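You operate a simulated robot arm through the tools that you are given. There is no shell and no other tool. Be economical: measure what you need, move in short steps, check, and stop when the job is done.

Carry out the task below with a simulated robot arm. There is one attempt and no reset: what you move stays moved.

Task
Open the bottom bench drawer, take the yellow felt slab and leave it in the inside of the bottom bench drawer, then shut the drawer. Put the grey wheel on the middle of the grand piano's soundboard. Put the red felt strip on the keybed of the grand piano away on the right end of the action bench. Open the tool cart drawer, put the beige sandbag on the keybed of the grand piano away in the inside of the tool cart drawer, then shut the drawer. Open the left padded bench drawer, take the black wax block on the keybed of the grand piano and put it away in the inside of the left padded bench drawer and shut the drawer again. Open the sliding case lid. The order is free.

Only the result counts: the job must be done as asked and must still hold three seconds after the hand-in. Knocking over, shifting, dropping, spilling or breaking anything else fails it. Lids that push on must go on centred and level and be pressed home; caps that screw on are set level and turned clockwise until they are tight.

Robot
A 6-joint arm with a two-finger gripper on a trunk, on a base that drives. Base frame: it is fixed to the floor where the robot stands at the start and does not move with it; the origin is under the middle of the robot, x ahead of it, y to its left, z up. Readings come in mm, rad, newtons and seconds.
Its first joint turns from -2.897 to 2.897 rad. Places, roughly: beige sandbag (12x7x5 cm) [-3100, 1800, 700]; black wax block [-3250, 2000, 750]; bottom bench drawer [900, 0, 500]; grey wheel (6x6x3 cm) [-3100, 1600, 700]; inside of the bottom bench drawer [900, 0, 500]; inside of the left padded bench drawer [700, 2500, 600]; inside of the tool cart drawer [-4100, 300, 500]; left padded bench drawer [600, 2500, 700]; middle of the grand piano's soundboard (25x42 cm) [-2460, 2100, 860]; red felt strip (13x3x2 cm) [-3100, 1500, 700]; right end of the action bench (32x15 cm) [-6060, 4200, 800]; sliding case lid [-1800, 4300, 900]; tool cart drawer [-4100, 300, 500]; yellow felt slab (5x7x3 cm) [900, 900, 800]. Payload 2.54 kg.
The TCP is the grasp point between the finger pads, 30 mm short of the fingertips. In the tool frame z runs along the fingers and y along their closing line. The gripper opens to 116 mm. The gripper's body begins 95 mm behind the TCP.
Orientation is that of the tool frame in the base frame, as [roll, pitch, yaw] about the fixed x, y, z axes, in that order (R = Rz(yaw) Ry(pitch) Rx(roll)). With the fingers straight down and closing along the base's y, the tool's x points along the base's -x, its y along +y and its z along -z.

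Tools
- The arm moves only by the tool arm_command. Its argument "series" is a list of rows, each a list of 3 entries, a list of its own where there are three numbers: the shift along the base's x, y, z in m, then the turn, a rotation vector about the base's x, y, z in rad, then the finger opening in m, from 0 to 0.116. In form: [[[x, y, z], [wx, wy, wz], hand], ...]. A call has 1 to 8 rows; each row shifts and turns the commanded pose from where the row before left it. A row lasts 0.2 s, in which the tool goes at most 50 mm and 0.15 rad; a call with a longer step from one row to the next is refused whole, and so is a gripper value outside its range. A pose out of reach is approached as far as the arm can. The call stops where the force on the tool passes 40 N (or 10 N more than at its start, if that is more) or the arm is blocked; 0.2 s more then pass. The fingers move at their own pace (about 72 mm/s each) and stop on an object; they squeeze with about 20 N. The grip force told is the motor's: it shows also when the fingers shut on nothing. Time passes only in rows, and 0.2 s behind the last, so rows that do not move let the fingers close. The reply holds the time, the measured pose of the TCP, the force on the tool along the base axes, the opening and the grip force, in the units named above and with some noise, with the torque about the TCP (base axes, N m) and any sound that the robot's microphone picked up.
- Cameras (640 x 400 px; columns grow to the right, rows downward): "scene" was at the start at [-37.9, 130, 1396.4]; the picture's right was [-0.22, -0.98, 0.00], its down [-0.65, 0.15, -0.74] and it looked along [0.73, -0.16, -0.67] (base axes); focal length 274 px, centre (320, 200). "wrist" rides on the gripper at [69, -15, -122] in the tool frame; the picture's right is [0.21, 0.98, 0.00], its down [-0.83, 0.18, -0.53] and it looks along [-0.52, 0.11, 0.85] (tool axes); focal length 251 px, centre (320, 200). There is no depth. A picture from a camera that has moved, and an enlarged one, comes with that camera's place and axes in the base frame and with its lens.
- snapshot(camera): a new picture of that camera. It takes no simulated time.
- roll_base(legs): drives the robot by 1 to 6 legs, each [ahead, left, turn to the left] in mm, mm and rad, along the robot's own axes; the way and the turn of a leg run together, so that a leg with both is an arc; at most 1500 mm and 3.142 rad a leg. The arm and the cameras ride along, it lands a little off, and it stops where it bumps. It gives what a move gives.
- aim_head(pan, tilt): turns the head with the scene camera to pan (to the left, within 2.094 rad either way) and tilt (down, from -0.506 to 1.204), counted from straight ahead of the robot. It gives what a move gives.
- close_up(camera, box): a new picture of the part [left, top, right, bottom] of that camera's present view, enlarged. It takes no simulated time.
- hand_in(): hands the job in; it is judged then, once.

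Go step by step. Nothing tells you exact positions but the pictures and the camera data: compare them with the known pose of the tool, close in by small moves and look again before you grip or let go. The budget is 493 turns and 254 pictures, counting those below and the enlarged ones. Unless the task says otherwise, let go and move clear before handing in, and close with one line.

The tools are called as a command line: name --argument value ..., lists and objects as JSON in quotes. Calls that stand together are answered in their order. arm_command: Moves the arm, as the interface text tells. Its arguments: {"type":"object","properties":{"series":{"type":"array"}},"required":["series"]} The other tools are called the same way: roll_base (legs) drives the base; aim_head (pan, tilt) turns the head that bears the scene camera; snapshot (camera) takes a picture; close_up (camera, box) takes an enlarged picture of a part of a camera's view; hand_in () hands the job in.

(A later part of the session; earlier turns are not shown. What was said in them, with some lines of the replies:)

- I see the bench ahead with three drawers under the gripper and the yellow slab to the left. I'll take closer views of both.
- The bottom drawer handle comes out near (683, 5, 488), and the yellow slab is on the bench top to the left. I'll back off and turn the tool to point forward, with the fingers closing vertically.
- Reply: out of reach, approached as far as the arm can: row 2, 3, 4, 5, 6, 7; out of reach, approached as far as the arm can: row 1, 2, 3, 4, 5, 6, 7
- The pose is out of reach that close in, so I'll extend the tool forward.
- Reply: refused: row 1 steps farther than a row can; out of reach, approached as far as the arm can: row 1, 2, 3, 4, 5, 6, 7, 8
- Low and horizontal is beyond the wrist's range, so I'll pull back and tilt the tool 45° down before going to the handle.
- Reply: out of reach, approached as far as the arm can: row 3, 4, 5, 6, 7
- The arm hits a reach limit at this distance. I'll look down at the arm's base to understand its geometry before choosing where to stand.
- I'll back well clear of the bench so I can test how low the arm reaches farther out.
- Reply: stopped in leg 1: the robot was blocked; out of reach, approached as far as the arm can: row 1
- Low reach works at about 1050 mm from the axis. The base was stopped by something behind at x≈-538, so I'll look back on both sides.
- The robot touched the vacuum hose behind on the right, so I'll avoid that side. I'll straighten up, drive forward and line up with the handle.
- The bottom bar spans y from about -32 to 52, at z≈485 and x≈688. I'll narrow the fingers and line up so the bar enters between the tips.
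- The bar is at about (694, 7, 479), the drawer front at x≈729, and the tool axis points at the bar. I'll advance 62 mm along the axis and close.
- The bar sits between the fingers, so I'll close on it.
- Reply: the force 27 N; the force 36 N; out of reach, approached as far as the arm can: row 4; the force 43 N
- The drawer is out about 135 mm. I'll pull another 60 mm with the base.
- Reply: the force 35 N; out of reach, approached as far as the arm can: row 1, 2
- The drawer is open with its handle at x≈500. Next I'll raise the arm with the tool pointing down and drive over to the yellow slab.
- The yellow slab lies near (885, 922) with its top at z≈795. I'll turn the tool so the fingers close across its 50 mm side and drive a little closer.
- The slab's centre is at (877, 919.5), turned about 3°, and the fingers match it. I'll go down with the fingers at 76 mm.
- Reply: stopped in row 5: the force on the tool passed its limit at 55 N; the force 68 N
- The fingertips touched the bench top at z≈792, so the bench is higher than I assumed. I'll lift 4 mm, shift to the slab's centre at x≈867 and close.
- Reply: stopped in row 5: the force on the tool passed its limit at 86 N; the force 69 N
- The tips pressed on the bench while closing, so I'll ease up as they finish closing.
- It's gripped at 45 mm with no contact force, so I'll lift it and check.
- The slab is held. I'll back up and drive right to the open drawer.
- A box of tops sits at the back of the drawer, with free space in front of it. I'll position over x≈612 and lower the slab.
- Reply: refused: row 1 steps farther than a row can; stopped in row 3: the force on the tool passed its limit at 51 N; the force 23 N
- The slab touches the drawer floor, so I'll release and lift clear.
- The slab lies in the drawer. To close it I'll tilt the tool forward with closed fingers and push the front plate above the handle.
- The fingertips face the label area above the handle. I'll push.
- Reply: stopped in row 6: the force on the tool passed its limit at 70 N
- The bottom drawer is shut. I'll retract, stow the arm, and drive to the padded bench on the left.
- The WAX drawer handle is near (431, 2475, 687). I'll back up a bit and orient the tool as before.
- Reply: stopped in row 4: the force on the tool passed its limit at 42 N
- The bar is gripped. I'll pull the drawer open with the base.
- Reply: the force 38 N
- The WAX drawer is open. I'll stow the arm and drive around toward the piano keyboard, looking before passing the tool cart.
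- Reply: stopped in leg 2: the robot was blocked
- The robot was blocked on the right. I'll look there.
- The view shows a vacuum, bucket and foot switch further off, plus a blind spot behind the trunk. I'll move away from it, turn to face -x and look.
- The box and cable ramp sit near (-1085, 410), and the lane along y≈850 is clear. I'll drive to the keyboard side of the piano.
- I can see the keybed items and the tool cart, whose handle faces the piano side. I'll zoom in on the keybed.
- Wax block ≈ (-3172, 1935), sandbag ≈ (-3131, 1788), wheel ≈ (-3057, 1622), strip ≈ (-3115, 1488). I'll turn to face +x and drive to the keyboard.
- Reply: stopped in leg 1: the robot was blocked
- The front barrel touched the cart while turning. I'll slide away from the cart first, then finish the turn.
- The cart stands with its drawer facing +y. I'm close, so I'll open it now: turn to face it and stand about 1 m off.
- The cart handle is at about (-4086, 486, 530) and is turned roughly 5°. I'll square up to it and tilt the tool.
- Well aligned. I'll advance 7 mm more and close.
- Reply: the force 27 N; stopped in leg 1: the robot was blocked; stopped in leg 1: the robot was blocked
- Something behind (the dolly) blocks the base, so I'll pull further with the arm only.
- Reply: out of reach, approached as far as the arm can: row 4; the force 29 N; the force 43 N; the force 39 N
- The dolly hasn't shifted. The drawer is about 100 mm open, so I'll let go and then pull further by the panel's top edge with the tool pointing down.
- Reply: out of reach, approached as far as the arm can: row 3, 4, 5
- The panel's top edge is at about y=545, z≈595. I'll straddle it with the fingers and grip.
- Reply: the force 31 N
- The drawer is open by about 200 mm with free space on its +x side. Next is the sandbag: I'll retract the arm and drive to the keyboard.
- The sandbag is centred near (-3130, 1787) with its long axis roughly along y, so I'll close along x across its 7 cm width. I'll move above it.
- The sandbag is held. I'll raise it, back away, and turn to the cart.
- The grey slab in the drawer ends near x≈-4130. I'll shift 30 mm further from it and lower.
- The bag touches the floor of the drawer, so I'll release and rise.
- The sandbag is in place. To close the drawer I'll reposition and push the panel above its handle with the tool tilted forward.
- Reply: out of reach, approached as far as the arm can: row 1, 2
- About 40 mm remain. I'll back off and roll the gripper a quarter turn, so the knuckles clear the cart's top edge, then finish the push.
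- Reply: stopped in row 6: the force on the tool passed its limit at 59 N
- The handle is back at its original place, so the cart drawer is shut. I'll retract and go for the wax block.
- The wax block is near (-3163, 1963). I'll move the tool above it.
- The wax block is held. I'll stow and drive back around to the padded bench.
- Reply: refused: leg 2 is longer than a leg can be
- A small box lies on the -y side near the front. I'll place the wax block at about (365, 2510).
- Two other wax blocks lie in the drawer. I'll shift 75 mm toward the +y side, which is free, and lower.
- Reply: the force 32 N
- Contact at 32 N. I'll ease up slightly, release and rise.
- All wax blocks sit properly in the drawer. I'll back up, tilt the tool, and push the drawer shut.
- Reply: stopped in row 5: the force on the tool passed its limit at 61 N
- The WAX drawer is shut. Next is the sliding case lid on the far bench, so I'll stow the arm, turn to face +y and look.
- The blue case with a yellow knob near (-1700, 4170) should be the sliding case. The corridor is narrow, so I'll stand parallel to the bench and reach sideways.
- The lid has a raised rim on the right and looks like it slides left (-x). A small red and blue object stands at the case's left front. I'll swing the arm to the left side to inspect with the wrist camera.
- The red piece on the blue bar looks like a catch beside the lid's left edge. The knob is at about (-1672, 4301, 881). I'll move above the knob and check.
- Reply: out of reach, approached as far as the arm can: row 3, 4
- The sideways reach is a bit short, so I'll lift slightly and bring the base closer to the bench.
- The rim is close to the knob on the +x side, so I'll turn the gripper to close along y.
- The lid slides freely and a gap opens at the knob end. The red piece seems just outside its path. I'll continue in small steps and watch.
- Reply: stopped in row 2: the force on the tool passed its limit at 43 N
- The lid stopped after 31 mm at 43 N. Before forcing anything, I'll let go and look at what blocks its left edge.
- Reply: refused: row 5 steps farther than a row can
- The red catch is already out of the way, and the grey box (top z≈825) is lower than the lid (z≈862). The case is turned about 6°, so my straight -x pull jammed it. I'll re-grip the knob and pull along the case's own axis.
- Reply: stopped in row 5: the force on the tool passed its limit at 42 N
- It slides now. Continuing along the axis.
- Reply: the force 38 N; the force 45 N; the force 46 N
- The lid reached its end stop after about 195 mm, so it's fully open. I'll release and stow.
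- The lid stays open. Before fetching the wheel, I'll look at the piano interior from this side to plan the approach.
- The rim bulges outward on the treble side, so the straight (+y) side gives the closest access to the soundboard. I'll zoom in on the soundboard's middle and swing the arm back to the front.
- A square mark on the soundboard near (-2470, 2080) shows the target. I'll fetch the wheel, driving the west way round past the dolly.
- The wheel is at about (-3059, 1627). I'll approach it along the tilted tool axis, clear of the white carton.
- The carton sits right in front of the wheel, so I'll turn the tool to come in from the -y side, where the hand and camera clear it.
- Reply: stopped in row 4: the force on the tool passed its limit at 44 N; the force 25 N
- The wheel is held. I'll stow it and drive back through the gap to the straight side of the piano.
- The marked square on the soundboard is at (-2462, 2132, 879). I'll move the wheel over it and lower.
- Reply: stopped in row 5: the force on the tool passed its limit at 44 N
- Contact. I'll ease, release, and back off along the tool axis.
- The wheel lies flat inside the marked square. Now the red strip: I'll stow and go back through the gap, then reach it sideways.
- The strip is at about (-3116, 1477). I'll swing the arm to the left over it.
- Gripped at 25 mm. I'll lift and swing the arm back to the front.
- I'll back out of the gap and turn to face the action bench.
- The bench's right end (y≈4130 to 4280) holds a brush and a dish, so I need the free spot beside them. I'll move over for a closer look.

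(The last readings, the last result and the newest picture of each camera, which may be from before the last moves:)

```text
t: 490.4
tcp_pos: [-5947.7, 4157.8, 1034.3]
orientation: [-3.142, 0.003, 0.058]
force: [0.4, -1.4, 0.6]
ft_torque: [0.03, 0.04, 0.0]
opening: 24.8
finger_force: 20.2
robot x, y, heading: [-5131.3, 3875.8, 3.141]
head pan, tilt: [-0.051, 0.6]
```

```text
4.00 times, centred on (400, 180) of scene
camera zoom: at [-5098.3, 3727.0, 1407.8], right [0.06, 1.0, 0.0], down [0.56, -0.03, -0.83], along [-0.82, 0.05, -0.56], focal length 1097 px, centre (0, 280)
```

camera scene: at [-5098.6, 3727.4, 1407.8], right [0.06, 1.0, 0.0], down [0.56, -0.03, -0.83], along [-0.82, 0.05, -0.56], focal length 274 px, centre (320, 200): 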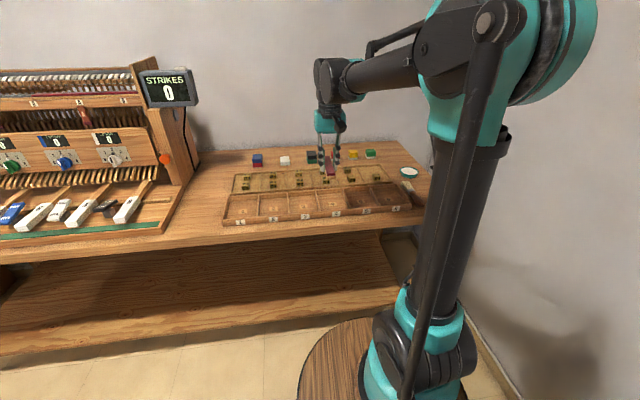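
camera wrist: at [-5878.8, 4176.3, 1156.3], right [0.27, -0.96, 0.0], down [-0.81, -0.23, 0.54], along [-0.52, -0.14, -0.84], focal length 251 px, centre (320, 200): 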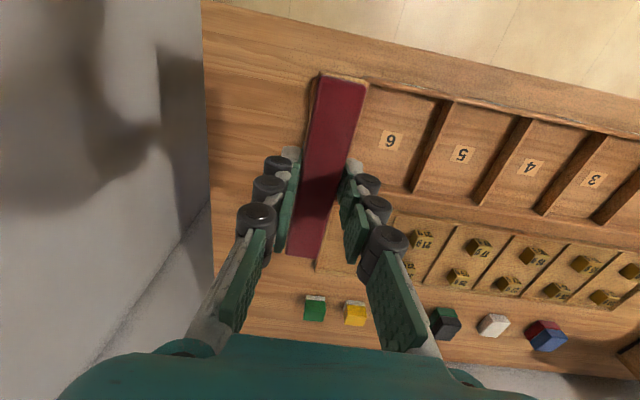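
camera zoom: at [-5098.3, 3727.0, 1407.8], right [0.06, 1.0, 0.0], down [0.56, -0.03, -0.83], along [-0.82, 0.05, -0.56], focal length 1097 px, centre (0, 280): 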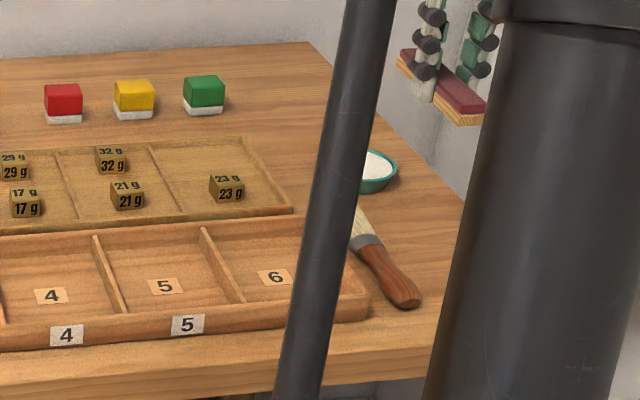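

The free patch lies between the brush (y<4190) and the bench end (y≈4300). I'll place the strip at about (-5995, 4237).

arm_command --series '[[[-0.024, 0.04, 0], [0, 0, 0], 0.0], [[-0.023, 0.039, 0], [0, 0, 0], 0.0], [[0, 0, -0.04], [0, 0, 0], 0.0], [[0, 0, -0.04], [0, 0, 0], 0.0]]'

snapshot --camera "wrist"

snapshot --camera "scene"

```text
t: 491.4
tcp_pos: [-5994.0, 4238.8, 953.3]
orientation: [-3.14, 0.003, 0.058]
force: [0.7, 0.2, 0.4]
ft_torque: [0.0, 0.02, 0.0]
opening: 24.6
finger_force: 19.9
robot x, y, heading: [-5130.9, 3876.1, 3.137]
head pan, tilt: [-0.051, 0.6]
```

```text
62 pictures are left
camera wrist: at [-5925.2, 4257.6, 1075.1], right [0.27, -0.96, 0.0], down [-0.81, -0.23, 0.54], along [-0.52, -0.14, -0.84], focal length 251 px, centre (320, 200)
```

wrist: 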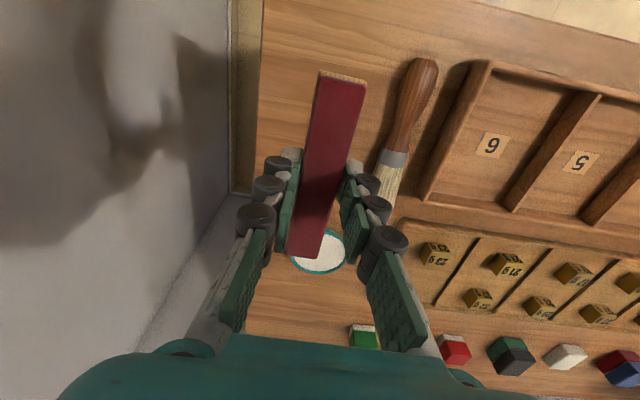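

```text
61 pictures are left
camera scene: at [-5098.5, 3727.3, 1407.8], right [0.06, 1.0, 0.0], down [0.56, -0.03, -0.83], along [-0.82, 0.05, -0.56], focal length 274 px, centre (320, 200)
```

scene: 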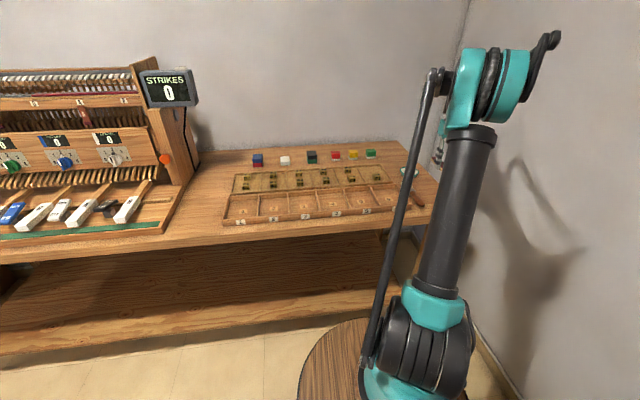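

arm_command --series '[[[0.006, 0, -0.03], [0, 0, 0], 0.0], [[0, 0, -0.03], [0, 0, 0], 0.0], [[0, 0, -0.02], [0, 0, 0], 0.0], [[0, 0, -0.01], [0, 0, 0], 0.0]]'

snapshot --camera "wrist"

```text
t: 492.4
tcp_pos: [-5986.7, 4237.1, 864.9]
orientation: [-3.141, 0.002, 0.056]
force: [-0.5, 0.6, 0.7]
ft_torque: [-0.03, -0.01, 0.0]
opening: 24.6
finger_force: 20.3
robot x, y, heading: [-5127.6, 3877.8, 3.141]
head pan, tilt: [-0.051, 0.6]
```

```text
60 pictures are left
camera wrist: at [-5918.3, 4256.7, 986.1], right [0.27, -0.96, 0.0], down [-0.81, -0.23, 0.54], along [-0.52, -0.14, -0.84], focal length 251 px, centre (320, 200)
```

wrist: 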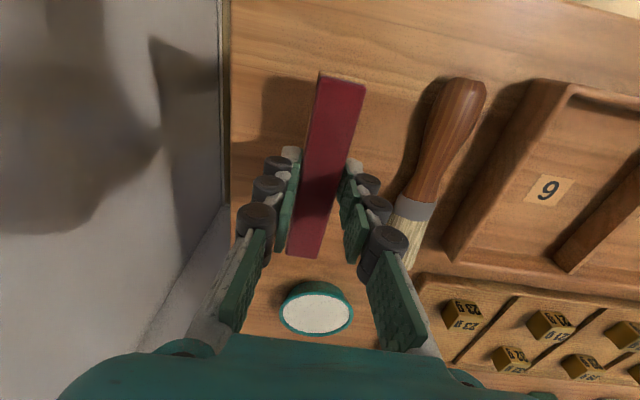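

arm_command --series '[[[0, 0.008, -0.006], [0, 0, 0], 0.0], [[0, 0, -0.004], [0, 0, 0], 0.0], [[0, 0, -0.004], [0, 0, 0], 0.0], [[0, 0, -0.004], [0, 0, 0], 0.0], [[0, 0, -0.004], [0, 0, 0], 0.0]]'

```text
t: 493.6
tcp_pos: [-5987.9, 4245.4, 844.8]
orientation: [-3.141, 0.001, 0.059]
force: [-0.7, 0.1, -0.7]
ft_torque: [0.01, 0.01, 0.0]
opening: 24.6
finger_force: 19.6
robot x, y, heading: [-5130.4, 3875.6, 3.136]
head pan, tilt: [-0.051, 0.6]
```

arm_command --series '[[[0, 0, -0.003], [0, 0, 0], 0.0], [[0, 0, -0.003], [0, 0, 0], 0.0], [[0, 0, -0.003], [0, 0, 0], 0.0], [[0, 0, -0.003], [0, 0, 0], 0.0], [[0, 0, -0.003], [0, 0, 0], 0.0], [[0, 0, -0.003], [0, 0, 0], 0.0]]'

snapshot --camera "wrist"

```text
t: 495.0
tcp_pos: [-5986.0, 4245.9, 829.4]
orientation: [-3.14, 0.001, 0.058]
force: [4.7, -1.1, 17.5]
ft_torque: [-0.22, -0.21, 0.02]
opening: 24.9
finger_force: 20.2
robot x, y, heading: [-5133.4, 3875.2, 3.136]
head pan, tilt: [-0.051, 0.6]
stopped in row 6: the force on the tool passed its limit at 48 N (the readings are from after the stop); the commanded pose is now the measured one
```

```text
59 pictures are left
camera wrist: at [-5918.2, 4264.0, 951.3], right [0.27, -0.96, 0.0], down [-0.81, -0.23, 0.54], along [-0.52, -0.14, -0.84], focal length 251 px, centre (320, 200)
```

wrist: 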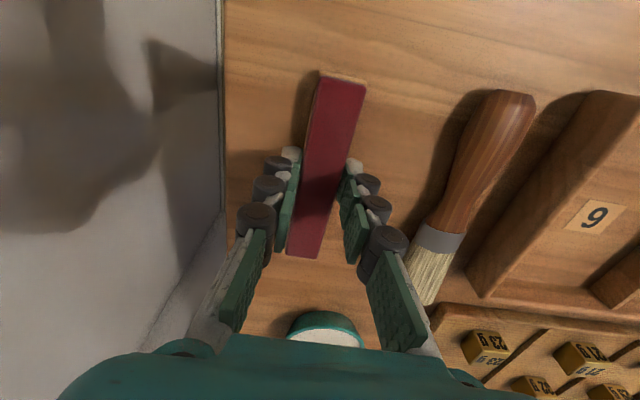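

The strip is down. I'll ease 2 mm, open and lift away.

arm_command --series '[[[0, 0, 0.002], [0, 0, 0], 0.0], [[0, 0, 0.001], [0, 0, 0], 0.045], [[0, 0, 0.001], [0, 0, 0], 0.045], [[0, 0, 0.03], [0, 0, 0], 0.045], [[0, 0, 0.045], [0, 0, 0], 0.045], [[0, 0, 0.045], [0, 0, 0], 0.045], [[0, -0.02, 0.04], [0, 0, 0], 0.05], [[0.02, -0.04, 0.0], [0, 0, 0], 0.05]]'

snapshot --camera "wrist"

```text
t: 496.8
tcp_pos: [-5965.2, 4184.3, 992.7]
orientation: [-3.139, 0.002, 0.055]
force: [-0.2, 0.9, -1.0]
ft_torque: [-0.07, -0.04, 0.0]
opening: 50.1
finger_force: 0.1
robot x, y, heading: [-5128.8, 3873.0, 3.132]
head pan, tilt: [-0.051, 0.6]
```

```text
58 pictures are left
camera wrist: at [-5897.6, 4203.1, 1114.0], right [0.27, -0.96, 0.0], down [-0.81, -0.23, 0.54], along [-0.52, -0.14, -0.84], focal length 251 px, centre (320, 200)
```

wrist: 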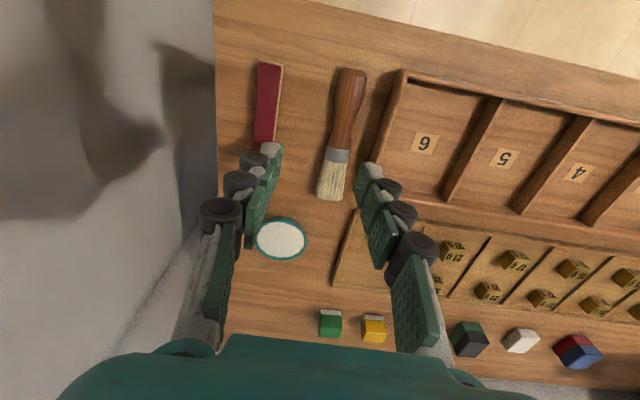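

arm_command --series '[[[0.04, -0.02, 0.02], [0, 0, 0], 0.05], [[0.045, -0.02, 0], [0, 0, 0], 0.05], [[0.045, -0.02, 0], [0, 0, 0], 0.05], [[0.045, -0.02, 0], [0, 0, 0], 0.05], [[0, 0, 0], [0, 0, 0], 0.05]]'

close_up --camera "scene" --box '[330, 130, 490, 240]'

```text
t: 498.0
tcp_pos: [-5793.1, 4105.3, 1009.3]
orientation: [-3.14, 0.002, 0.057]
force: [0.1, 0.1, -0.4]
ft_torque: [-0.04, 0.03, 0.04]
opening: 50.1
finger_force: 0.1
robot x, y, heading: [-5128.7, 3876.3, 3.137]
head pan, tilt: [-0.051, 0.6]
```

```text
3.64 times, centred on (410, 185) of scene
camera zoom: at [-5098.7, 3727.4, 1407.8], right [0.06, 1.0, 0.0], down [0.56, -0.03, -0.83], along [-0.82, 0.05, -0.56], focal length 997 px, centre (-7, 254)
```

zoom: 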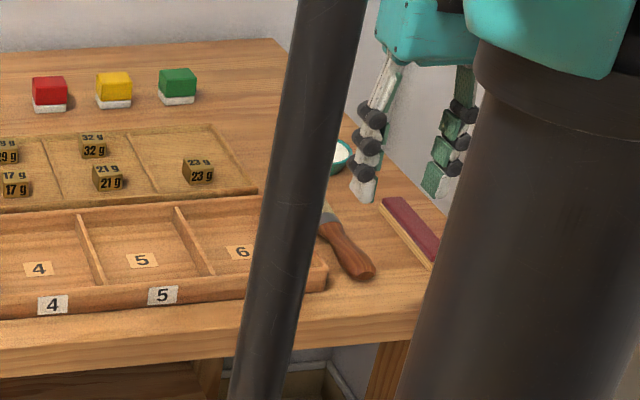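

The strip rests on the right end of the bench beside the untouched brush and dish, and the gripper is clear. All the other jobs are done, so I'll hand in.

hand_in

```text
The job is handed in.
```

I finished every item and handed the job in: the slab, sandbag and wax block are in their shut drawers, the wheel is on the soundboard mark, the felt strip is on the action bench's right end, and the case lid is open. The base bumped the tool cart, the dolly and something on the floor near the cable ramp and control box; the dolly showed no shift, but I couldn't confirm that for the others.
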